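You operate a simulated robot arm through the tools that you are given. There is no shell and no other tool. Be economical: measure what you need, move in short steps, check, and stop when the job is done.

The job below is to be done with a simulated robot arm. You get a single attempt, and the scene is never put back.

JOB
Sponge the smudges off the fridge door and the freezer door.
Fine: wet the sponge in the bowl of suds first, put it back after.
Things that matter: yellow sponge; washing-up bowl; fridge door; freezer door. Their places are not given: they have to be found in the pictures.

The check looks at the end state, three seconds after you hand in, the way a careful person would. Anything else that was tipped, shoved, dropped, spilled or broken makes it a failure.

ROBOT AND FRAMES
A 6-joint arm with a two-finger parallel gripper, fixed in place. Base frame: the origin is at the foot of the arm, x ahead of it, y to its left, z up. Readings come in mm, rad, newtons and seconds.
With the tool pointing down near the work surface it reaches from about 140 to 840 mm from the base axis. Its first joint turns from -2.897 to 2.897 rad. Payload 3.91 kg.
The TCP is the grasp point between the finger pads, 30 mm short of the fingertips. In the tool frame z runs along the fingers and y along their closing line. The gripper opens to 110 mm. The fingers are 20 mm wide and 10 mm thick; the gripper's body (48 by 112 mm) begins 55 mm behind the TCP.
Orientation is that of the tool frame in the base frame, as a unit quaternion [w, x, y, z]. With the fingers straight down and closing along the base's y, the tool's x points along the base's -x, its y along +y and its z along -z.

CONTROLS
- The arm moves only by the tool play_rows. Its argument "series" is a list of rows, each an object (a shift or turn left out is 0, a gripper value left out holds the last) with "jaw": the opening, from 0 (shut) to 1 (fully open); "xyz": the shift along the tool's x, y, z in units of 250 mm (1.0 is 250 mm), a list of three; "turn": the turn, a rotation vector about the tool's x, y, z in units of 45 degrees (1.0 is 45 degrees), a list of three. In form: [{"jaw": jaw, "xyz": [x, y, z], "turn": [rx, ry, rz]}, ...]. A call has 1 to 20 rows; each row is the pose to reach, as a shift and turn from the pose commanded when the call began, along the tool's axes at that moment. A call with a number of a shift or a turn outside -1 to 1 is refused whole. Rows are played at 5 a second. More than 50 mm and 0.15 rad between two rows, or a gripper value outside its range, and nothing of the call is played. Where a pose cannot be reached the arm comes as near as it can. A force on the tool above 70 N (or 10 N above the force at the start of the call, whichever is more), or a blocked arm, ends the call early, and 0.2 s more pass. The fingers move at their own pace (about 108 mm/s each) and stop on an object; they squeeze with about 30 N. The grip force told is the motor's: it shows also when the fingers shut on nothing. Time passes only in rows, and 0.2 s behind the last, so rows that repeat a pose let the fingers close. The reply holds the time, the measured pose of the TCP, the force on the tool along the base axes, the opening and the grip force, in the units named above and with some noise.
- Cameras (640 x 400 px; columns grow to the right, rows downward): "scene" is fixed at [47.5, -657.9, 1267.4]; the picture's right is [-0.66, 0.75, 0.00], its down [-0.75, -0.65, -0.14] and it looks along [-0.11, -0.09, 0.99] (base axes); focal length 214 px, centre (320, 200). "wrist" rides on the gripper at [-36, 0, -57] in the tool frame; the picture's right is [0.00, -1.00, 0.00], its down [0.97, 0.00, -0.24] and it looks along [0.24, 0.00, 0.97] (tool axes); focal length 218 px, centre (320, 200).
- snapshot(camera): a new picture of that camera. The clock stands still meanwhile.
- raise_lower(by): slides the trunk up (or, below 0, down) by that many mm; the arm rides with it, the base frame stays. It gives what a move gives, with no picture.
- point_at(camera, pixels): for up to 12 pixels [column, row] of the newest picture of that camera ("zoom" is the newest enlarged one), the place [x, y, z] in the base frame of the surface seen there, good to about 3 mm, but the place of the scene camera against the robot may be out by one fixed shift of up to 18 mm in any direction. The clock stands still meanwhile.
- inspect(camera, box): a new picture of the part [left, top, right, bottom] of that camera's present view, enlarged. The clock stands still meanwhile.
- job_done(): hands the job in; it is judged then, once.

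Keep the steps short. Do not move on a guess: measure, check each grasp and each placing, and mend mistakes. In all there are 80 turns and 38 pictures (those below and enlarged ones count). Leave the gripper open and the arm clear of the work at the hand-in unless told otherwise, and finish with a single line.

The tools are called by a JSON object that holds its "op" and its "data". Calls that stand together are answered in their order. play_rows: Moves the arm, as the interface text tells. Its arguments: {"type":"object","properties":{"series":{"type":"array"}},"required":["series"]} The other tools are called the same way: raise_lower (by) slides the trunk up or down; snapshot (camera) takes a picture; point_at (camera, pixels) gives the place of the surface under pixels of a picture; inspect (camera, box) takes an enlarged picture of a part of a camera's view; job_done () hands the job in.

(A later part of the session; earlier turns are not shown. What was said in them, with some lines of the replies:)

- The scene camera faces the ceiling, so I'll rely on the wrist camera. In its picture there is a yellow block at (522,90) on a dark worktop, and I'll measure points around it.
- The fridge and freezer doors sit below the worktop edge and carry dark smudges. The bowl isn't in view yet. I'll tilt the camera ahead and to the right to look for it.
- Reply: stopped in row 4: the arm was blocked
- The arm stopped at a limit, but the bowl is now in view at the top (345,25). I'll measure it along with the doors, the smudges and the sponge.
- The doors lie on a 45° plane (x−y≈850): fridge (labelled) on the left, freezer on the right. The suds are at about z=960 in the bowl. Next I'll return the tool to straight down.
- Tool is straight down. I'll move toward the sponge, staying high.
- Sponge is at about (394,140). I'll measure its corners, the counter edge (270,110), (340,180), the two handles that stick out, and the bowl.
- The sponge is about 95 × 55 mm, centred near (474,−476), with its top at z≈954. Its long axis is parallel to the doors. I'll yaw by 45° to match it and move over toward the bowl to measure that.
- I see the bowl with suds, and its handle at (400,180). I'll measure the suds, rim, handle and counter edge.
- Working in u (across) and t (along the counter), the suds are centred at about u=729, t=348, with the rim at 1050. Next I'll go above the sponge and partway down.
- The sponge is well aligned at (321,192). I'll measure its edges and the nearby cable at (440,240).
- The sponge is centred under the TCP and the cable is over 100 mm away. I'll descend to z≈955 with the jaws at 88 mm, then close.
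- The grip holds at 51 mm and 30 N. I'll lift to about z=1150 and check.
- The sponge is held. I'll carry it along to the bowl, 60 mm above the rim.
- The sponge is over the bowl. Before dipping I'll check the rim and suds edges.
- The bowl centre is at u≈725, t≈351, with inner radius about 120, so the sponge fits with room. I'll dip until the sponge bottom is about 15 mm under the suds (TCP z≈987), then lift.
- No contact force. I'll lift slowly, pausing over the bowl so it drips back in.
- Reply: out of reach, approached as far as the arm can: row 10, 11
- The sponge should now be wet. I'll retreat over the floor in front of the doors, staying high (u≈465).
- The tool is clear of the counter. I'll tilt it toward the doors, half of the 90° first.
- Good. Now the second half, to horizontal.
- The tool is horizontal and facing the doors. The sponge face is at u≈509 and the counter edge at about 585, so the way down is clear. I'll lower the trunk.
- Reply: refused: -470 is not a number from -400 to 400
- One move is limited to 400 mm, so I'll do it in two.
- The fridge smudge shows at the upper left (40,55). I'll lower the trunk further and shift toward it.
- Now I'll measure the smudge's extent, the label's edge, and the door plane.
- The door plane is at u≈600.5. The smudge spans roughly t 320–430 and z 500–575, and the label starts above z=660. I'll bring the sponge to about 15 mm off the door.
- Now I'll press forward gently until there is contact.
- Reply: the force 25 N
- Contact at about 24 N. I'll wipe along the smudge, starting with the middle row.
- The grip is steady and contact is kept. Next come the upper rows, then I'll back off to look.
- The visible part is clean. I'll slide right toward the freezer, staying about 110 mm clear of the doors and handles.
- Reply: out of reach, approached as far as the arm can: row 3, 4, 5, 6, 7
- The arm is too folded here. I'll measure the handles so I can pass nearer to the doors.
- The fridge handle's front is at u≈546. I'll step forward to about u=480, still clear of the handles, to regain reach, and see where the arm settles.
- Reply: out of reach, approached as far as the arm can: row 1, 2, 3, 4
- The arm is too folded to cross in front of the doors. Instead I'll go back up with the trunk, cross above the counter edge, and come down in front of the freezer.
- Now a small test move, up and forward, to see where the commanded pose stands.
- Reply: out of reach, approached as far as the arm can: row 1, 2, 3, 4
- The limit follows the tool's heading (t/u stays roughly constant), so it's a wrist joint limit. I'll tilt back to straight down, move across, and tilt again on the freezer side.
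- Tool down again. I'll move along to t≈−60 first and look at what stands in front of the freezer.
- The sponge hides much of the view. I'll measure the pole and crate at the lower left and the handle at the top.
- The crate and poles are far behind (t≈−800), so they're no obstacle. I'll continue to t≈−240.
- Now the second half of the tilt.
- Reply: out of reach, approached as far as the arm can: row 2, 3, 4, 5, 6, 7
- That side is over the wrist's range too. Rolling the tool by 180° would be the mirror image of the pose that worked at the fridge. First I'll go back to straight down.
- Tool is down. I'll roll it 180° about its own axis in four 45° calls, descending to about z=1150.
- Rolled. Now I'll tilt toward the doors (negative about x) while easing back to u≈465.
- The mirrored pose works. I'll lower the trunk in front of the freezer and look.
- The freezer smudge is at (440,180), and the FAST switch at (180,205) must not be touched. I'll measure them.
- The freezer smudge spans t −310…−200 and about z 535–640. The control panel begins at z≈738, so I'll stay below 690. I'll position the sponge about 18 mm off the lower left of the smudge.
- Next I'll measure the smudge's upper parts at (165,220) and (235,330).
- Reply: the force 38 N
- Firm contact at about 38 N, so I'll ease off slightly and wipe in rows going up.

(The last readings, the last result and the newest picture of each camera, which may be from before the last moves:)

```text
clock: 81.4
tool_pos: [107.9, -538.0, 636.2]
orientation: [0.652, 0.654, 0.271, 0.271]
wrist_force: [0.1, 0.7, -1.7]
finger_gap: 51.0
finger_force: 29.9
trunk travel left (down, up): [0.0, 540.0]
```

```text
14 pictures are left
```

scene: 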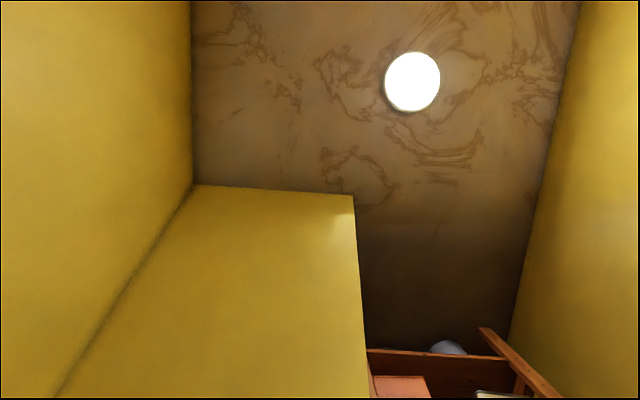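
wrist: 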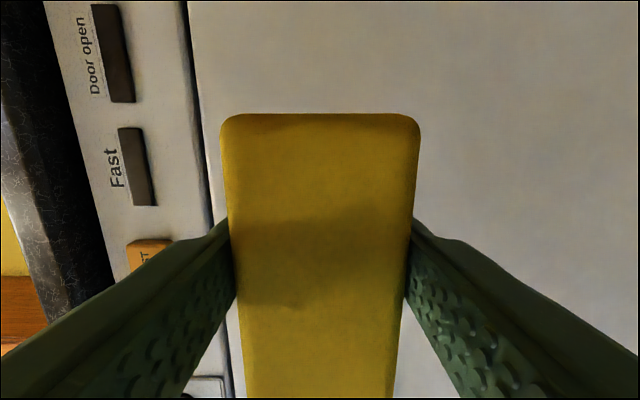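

Contact may have been light in the upper rows. I'll move up and to the right to view the wiped area.

{"op": "play_rows", "data": {"series": [{"xyz": [0.1, 0.1, 0]}, {"xyz": [0.2, 0.2, 0]}, {"xyz": [0.3, 0.3, 0]}, {"xyz": [0.36, 0.38, 0]}, {"xyz": [0.36, 0.38, 0]}]}}

{"op": "snapshot", "data": {"camera": "wrist"}}

```text
clock: 82.6
tool_pos: [172.2, -474.8, 729.8]
orientation: [0.653, 0.653, 0.271, 0.271]
wrist_force: [0.4, 0.0, 0.3]
finger_gap: 50.9
finger_force: 30.0
trunk travel left (down, up): [0.0, 540.0]
```

```text
13 pictures are left
```

wrist: 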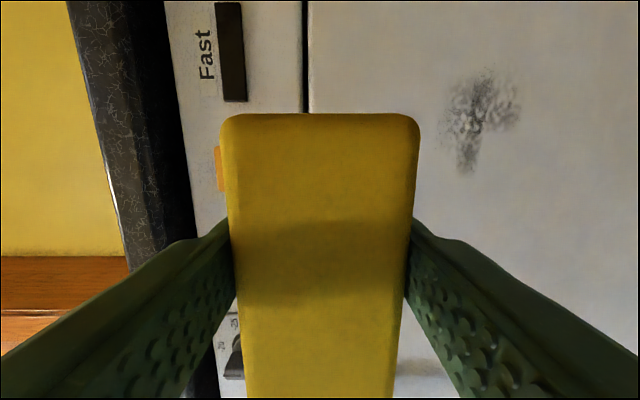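

Some smudge remains at (480,120). I'll measure it and wipe again with firmer contact.

{"op": "point_at", "data": {"camera": "wrist", "pixels": [[445, 110], [490, 68], [520, 110], [465, 172], [480, 115], [435, 95]]}}

```text
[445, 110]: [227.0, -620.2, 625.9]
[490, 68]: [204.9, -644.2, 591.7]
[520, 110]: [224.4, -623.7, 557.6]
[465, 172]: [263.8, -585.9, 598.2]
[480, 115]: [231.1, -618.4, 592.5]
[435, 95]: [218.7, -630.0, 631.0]
```

The residue lies at t −311…−228, z 555–632. I'll go to its upper left, just off the door.

{"op": "play_rows", "data": {"series": [{"xyz": [-0.1, -0.12, 0]}, {"xyz": [-0.2, -0.24, 0]}, {"xyz": [-0.3, -0.36, 0.05]}, {"xyz": [-0.344, -0.44, 0.17]}, {"xyz": [-0.344, -0.44, 0.33]}, {"xyz": [-0.344, -0.44, 0.38]}, {"xyz": [-0.344, -0.44, 0.4]}, {"xyz": [-0.344, -0.44, 0.41]}, {"xyz": [-0.344, -0.44, 0.41]}]}}

```text
clock: 84.6
tool_pos: [181.4, -606.6, 619.4]
orientation: [0.652, 0.654, 0.27, 0.27]
wrist_force: [-17.0, 24.1, -3.5]
finger_gap: 50.7
finger_force: 30.4
trunk travel left (down, up): [0.0, 540.0]
```

Contact at 29 N. I'll wipe three rows downward, keeping the pressure.

{"op": "play_rows", "data": {"series": [{"xyz": [0.12, 0, 0]}, {"xyz": [0.24, 0, 0]}, {"xyz": [0.36, 0, 0]}, {"xyz": [0.36, -0.1, 0]}, {"xyz": [0.24, -0.1, 0]}, {"xyz": [0.12, -0.1, 0]}, {"xyz": [0, -0.1, 0]}, {"xyz": [0, -0.2, 0]}, {"xyz": [0.12, -0.2, 0]}, {"xyz": [0.24, -0.2, 0]}, {"xyz": [0.36, -0.2, 0]}, {"xyz": [0.36, -0.2, 0]}]}}

{"op": "play_rows", "data": {"series": [{"xyz": [0, -0.1, 0]}, {"xyz": [-0.12, -0.1, 0]}, {"xyz": [-0.24, -0.1, 0]}, {"xyz": [-0.36, -0.1, 0]}, {"xyz": [-0.36, 0, 0]}, {"xyz": [-0.36, 0.1, 0]}, {"xyz": [-0.24, 0.1, 0]}, {"xyz": [-0.12, 0.1, 0]}, {"xyz": [0, 0.1, 0]}, {"xyz": [0, 0.1, 0]}]}}

```text
clock: 87.2
tool_pos: [246.5, -545.7, 570.6]
orientation: [0.653, 0.653, 0.271, 0.271]
wrist_force: [-15.9, 6.2, -0.6]
finger_gap: 51.0
finger_force: 30.5
trunk travel left (down, up): [0.0, 540.0]
```

```text
clock: 89.4
tool_pos: [246.2, -545.6, 597.0]
orientation: [0.653, 0.653, 0.272, 0.27]
wrist_force: [-3.1, 2.1, 0.1]
finger_gap: 50.9
finger_force: 29.7
trunk travel left (down, up): [0.0, 540.0]
```

I'll back off and look at the same view again.

{"op": "play_rows", "data": {"series": [{"xyz": [0, 0, -0.15]}, {"xyz": [0, 0.1, -0.28]}, {"xyz": [0, 0.25, -0.4]}, {"xyz": [0, 0.4, -0.41]}, {"xyz": [0, 0.53, -0.41]}, {"xyz": [0, 0.53, -0.41]}]}}

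{"op": "snapshot", "data": {"camera": "wrist"}}

```text
clock: 90.8
tool_pos: [173.8, -473.1, 729.0]
orientation: [0.653, 0.653, 0.272, 0.271]
wrist_force: [-0.6, -0.1, -1.0]
finger_gap: 51.1
finger_force: 30.1
trunk travel left (down, up): [0.0, 540.0]
```

```text
12 pictures are left
```

wrist: 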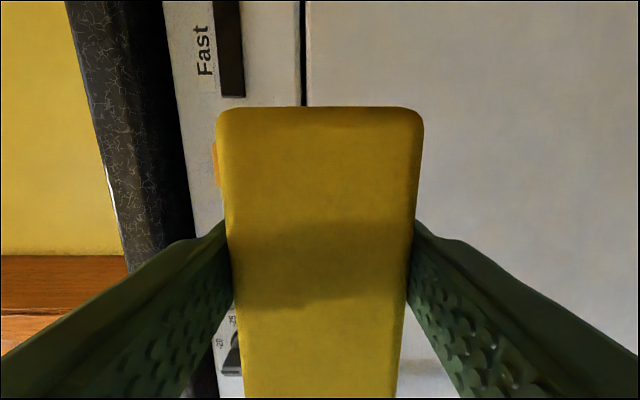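

The freezer looks clean. I'll raise the trunk and tilt back to straight down.

{"op": "raise_lower", "data": {"by": 400}}

{"op": "raise_lower", "data": {"by": 75}}

{"op": "play_rows", "data": {"series": [{"turn": [0.17, 0, 0]}, {"turn": [0.34, 0, 0]}, {"turn": [0.51, 0, 0]}, {"turn": [0.68, 0, 0]}, {"turn": [0.84, 0, 0]}, {"turn": [1.0, 0, 0]}, {"turn": [1.0, 0, 0]}]}}

{"op": "snapshot", "data": {"camera": "wrist"}}

```text
clock: 94.6
tool_pos: [174.8, -472.6, 1127.8]
orientation: [0.653, 0.654, 0.27, 0.27]
wrist_force: [0.2, -0.3, -0.4]
finger_gap: 51.0
finger_force: 29.5
trunk travel left (down, up): [-400.0, 140.0]
```

```text
clock: 95.8
tool_pos: [175.4, -473.1, 1202.7]
orientation: [0.652, 0.654, 0.271, 0.27]
wrist_force: [1.2, -0.5, -0.5]
finger_gap: 51.2
finger_force: 29.7
trunk travel left (down, up): [-475.0, 65.0]
```

```text
clock: 97.4
tool_pos: [173.8, -473.2, 1203.3]
orientation: [0.352, 0.854, 0.354, 0.145]
wrist_force: [0.9, 0.5, 0.1]
finger_gap: 51.2
finger_force: 29.9
trunk travel left (down, up): [-475.0, 65.0]
```

```text
11 pictures are left
```

wrist: 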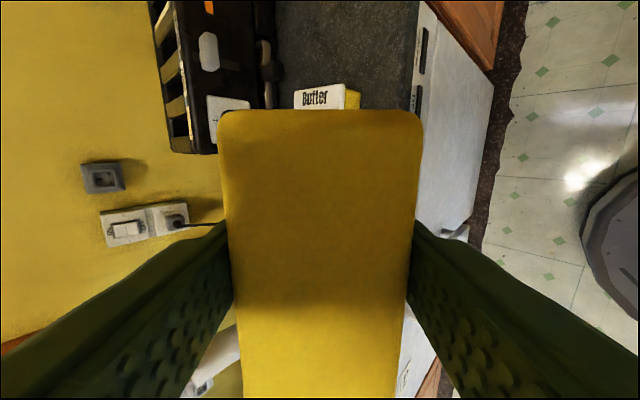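

The freezer door (455,130) shows no mark. I'll finish the tilt and roll back 180° so the sponge ends up with its original heading.

{"op": "play_rows", "data": {"series": [{"turn": [0.17, 0, 0]}, {"turn": [0.34, 0, 0]}, {"turn": [0.51, 0, 0]}, {"turn": [0.68, 0, 0]}, {"turn": [0.84, 0, 0]}, {"turn": [1.0, 0, 0]}, {"turn": [1.0, 0, 0]}]}}

{"op": "play_rows", "data": {"series": [{"turn": [0, 0, -0.17]}, {"turn": [0, 0, -0.34]}, {"turn": [0, 0, -0.51]}, {"turn": [0, 0, -0.68]}, {"turn": [0, 0, -0.84]}, {"turn": [0, 0, -1.0]}]}}

{"op": "play_rows", "data": {"series": [{"turn": [0, 0, -0.17]}, {"turn": [0, 0, -0.34]}, {"turn": [0, 0, -0.51]}, {"turn": [0, 0, -0.68]}, {"turn": [0, 0, -0.84]}, {"turn": [0, 0, -1.0]}]}}

{"op": "play_rows", "data": {"series": [{"turn": [0, 0, -0.17]}, {"turn": [0, 0, -0.34]}, {"turn": [0, 0, -0.51]}, {"turn": [0, 0, -0.68]}, {"turn": [0, 0, -0.84]}, {"turn": [0, 0, -1.0]}]}}

{"op": "play_rows", "data": {"series": [{"turn": [0, 0, -0.17]}, {"turn": [0, 0, -0.34]}, {"turn": [0, 0, -0.51]}, {"turn": [0, 0, -0.68]}, {"turn": [0, 0, -0.84]}, {"turn": [0, 0, -1.0]}, {"turn": [0, 0, -1.0]}]}}

```text
clock: 99.0
tool_pos: [174.7, -471.5, 1202.4]
orientation: [-0.002, 0.924, 0.382, -0.002]
wrist_force: [0.1, 0.2, 0.0]
finger_gap: 51.0
finger_force: 30.4
trunk travel left (down, up): [-475.0, 65.0]
```

```text
clock: 100.4
tool_pos: [175.9, -473.7, 1202.9]
orientation: [-0.002, 0.706, 0.708, 0.0]
wrist_force: [0.1, -0.4, 0.2]
finger_gap: 50.8
finger_force: 30.5
trunk travel left (down, up): [-475.0, 65.0]
```

```text
clock: 101.8
tool_pos: [175.2, -473.2, 1203.1]
orientation: [-0.001, 0.382, 0.924, 0.0]
wrist_force: [0.3, 0.0, -0.6]
finger_gap: 50.9
finger_force: 29.8
trunk travel left (down, up): [-475.0, 65.0]
```

```text
clock: 103.2
tool_pos: [174.7, -475.3, 1204.0]
orientation: [-0.001, -0.002, 1.0, 0.001]
wrist_force: [-0.2, 0.0, -0.2]
finger_gap: 50.8
finger_force: 30.2
trunk travel left (down, up): [-475.0, 65.0]
```

```text
clock: 104.8
tool_pos: [175.2, -474.2, 1202.7]
orientation: [0.0, -0.385, 0.923, 0.001]
wrist_force: [-1.2, -0.7, -0.2]
finger_gap: 51.1
finger_force: 29.7
trunk travel left (down, up): [-475.0, 65.0]
```

I'll move over the sponge's original spot, at height.

{"op": "play_rows", "data": {"series": [{"xyz": [-0.12, -0.12, 0]}, {"xyz": [-0.24, -0.24, 0]}, {"xyz": [-0.36, -0.36, 0]}, {"xyz": [-0.48, -0.48, 0]}, {"xyz": [-0.6, -0.6, 0]}, {"xyz": [-0.72, -0.72, 0]}, {"xyz": [-0.86, -0.851, 0]}, {"xyz": [-0.86, -0.851, 0]}]}}

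{"op": "snapshot", "data": {"camera": "wrist"}}

```text
clock: 106.6
tool_pos: [478.9, -471.0, 1204.5]
orientation: [0.0, -0.382, 0.924, 0.001]
wrist_force: [0.4, -0.3, -0.9]
finger_gap: 51.2
finger_force: 29.2
trunk travel left (down, up): [-475.0, 65.0]
```

```text
10 pictures are left
```

wrist: 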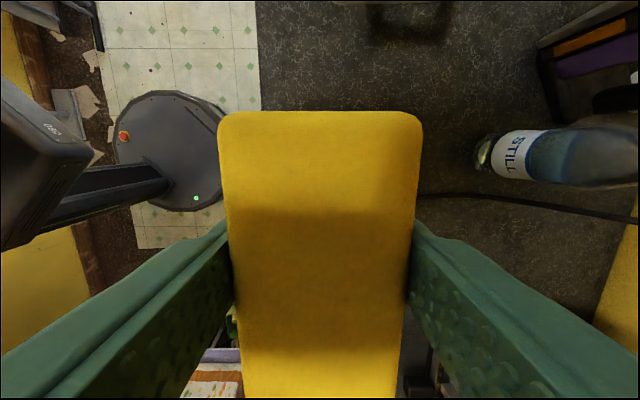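

Aligned. I'll descend to just above the counter.

{"op": "play_rows", "data": {"series": [{"xyz": [0, 0, 0.18]}, {"xyz": [0, 0, 0.36]}, {"xyz": [0, 0, 0.54]}, {"xyz": [0, 0, 0.72]}, {"xyz": [0, 0, 0.86]}, {"xyz": [0, 0, 0.94]}, {"xyz": [0, 0, 0.98]}, {"xyz": [0, 0, 0.98]}]}}

{"op": "play_rows", "data": {"series": [{"xyz": [0, 0, 0.012]}, {"xyz": [0, 0, 0.02]}, {"xyz": [0, 0, 0.026]}, {"xyz": [0, 0, 0.026]}]}}

```text
clock: 108.4
tool_pos: [477.8, -469.6, 959.0]
orientation: [-0.001, -0.383, 0.924, 0.001]
wrist_force: [0.2, -0.7, 0.6]
finger_gap: 51.0
finger_force: 30.5
trunk travel left (down, up): [-475.0, 65.0]
```

```text
clock: 109.4
tool_pos: [477.9, -470.7, 951.5]
orientation: [-0.001, -0.383, 0.924, 0.001]
wrist_force: [-1.1, 0.1, -0.5]
finger_gap: 51.2
finger_force: 29.6
trunk travel left (down, up): [-475.0, 65.0]
```

No contact yet. I'll go down a little more, in 1 mm steps.

{"op": "play_rows", "data": {"series": [{"xyz": [0, 0, 0.004]}, {"xyz": [0, 0, 0.007]}, {"xyz": [0, 0, 0.007]}]}}

```text
clock: 110.2
tool_pos: [477.9, -470.0, 949.9]
orientation: [0.0, -0.384, 0.923, 0.0]
wrist_force: [-1.1, 0.1, 10.3]
finger_gap: 51.1
finger_force: 30.0
trunk travel left (down, up): [-475.0, 65.0]
```

It touches the counter (10 N). I'll open the jaws and rise straight up.

{"op": "play_rows", "data": {"series": [{"jaw": 0.8}, {}, {}, {"xyz": [0, 0, -0.08]}, {"xyz": [0, 0, -0.24]}, {"jaw": 1, "xyz": [0, 0, -0.42]}, {"xyz": [0, 0, -0.6]}, {"xyz": [0, 0, -0.78]}, {"xyz": [0, 0, -0.96]}, {"xyz": [0, 0, -0.96]}]}}

{"op": "snapshot", "data": {"camera": "wrist"}}

```text
clock: 112.4
tool_pos: [478.1, -469.4, 1190.3]
orientation: [-0.001, -0.384, 0.923, 0.0]
wrist_force: [-0.4, 0.2, -0.4]
finger_gap: 110.1
finger_force: 0.0
trunk travel left (down, up): [-475.0, 65.0]
```

```text
9 pictures are left
```

wrist: 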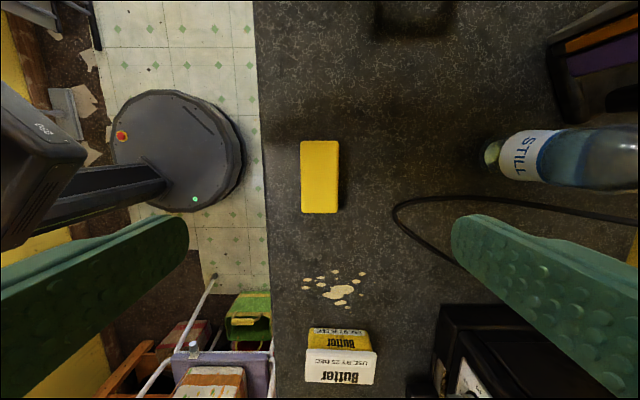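

{"op": "point_at", "data": {"camera": "wrist", "pixels": [[304, 144], [335, 144], [335, 208], [305, 208], [320, 176]]}}

{"op": "play_rows", "data": {"series": [{"xyz": [-0.03, 0.17, 0]}, {"xyz": [-0.06, 0.34, 0]}, {"xyz": [-0.09, 0.51, 0]}, {"xyz": [-0.12, 0.68, 0]}, {"xyz": [-0.15, 0.84, 0]}, {"xyz": [-0.2, 0.98, 0]}, {"xyz": [-0.2, 0.98, 0]}]}}

{"op": "snapshot", "data": {"camera": "wrist"}}

```text
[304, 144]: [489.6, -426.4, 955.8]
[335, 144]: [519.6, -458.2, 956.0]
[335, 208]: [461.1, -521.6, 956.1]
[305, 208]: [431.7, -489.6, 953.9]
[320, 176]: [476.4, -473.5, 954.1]
```

```text
clock: 114.0
tool_pos: [342.8, -262.8, 1190.2]
orientation: [0.0, -0.384, 0.923, 0.001]
wrist_force: [0.2, -0.5, -0.4]
finger_gap: 110.0
finger_force: 0.0
trunk travel left (down, up): [-475.0, 65.0]
```

```text
8 pictures are left
```

wrist: 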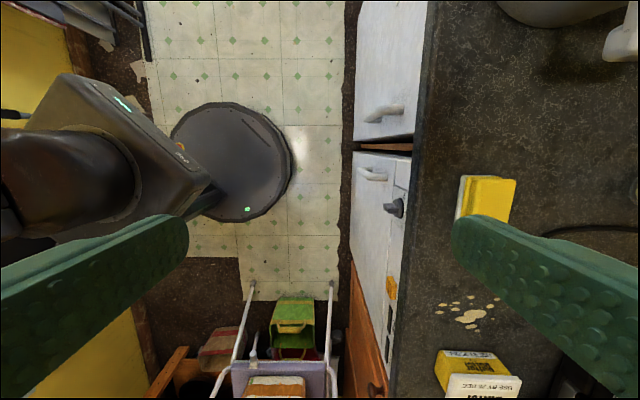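

The sponge is back within 3 mm of its original spot. Next I'll enlarge the doors for a check.

{"op": "inspect", "data": {"camera": "wrist", "box": [300, 0, 450, 340]}}

{"op": "play_rows", "data": {"series": [{"xyz": [-0.17, 0, 0]}, {"xyz": [-0.34, 0, 0]}, {"xyz": [-0.51, 0, 0]}, {"xyz": [-0.68, 0, 0]}, {"xyz": [-0.68, 0, 0], "turn": [0.16, 0, 0]}, {"xyz": [-0.68, 0, 0], "turn": [0.32, 0, 0]}, {"xyz": [-0.68, 0, 0], "turn": [0.48, 0, 0]}, {"xyz": [-0.68, 0, 0], "turn": [0.48, 0, 0]}]}}

{"op": "snapshot", "data": {"camera": "wrist"}}

```text
1.18 times, centred on (375, 170) of wrist
```

zoom: 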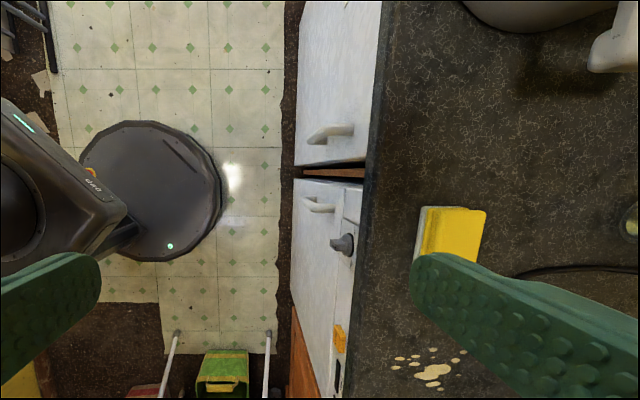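

```text
clock: 115.8
tool_pos: [459.7, -142.2, 1189.3]
orientation: [0.072, -0.376, 0.907, -0.174]
wrist_force: [-0.8, -0.7, 0.0]
finger_gap: 110.2
finger_force: 0.0
trunk travel left (down, up): [-475.0, 65.0]
```

```text
6 pictures are left
```

wrist: 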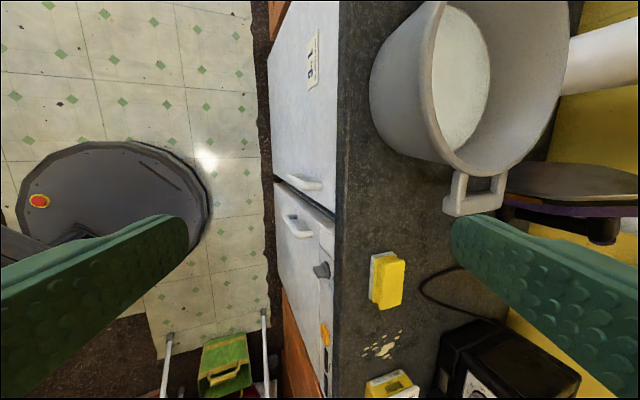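

Both doors can be seen whole here, so I'll enlarge them for one last check.

{"op": "inspect", "data": {"camera": "wrist", "box": [230, 20, 390, 200]}}

{"op": "inspect", "data": {"camera": "wrist", "box": [240, 190, 400, 390]}}

```text
2.22 times, centred on (310, 110) of wrist
```

zoom: 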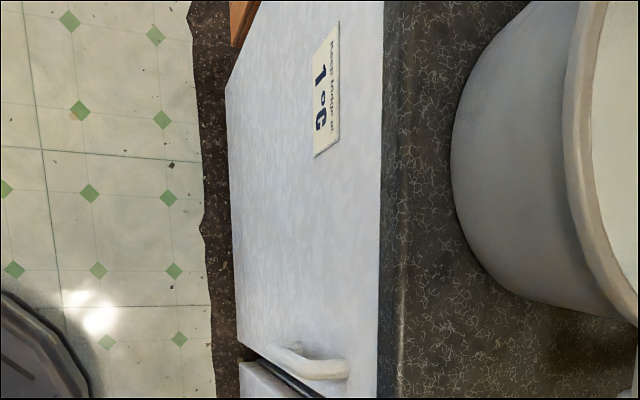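

```text
2.00 times, centred on (320, 290) of wrist
```

zoom: 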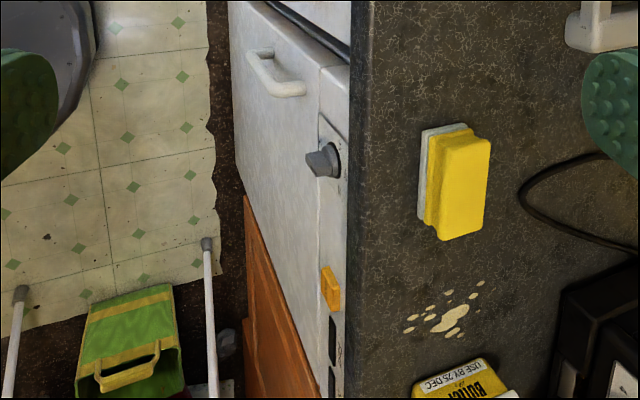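

Both doors are clean and the sponge is back in its place. The bowl hasn't moved, the gripper is open and the arm is clear, so I'm handing in.

{"op": "job_done", "data": {}}

```text
The job is handed in.
```

I dipped the sponge in the suds, wiped the smudges off the fridge and freezer doors, and put it back within about 3 mm of where it was; the last pictures show both doors clean.
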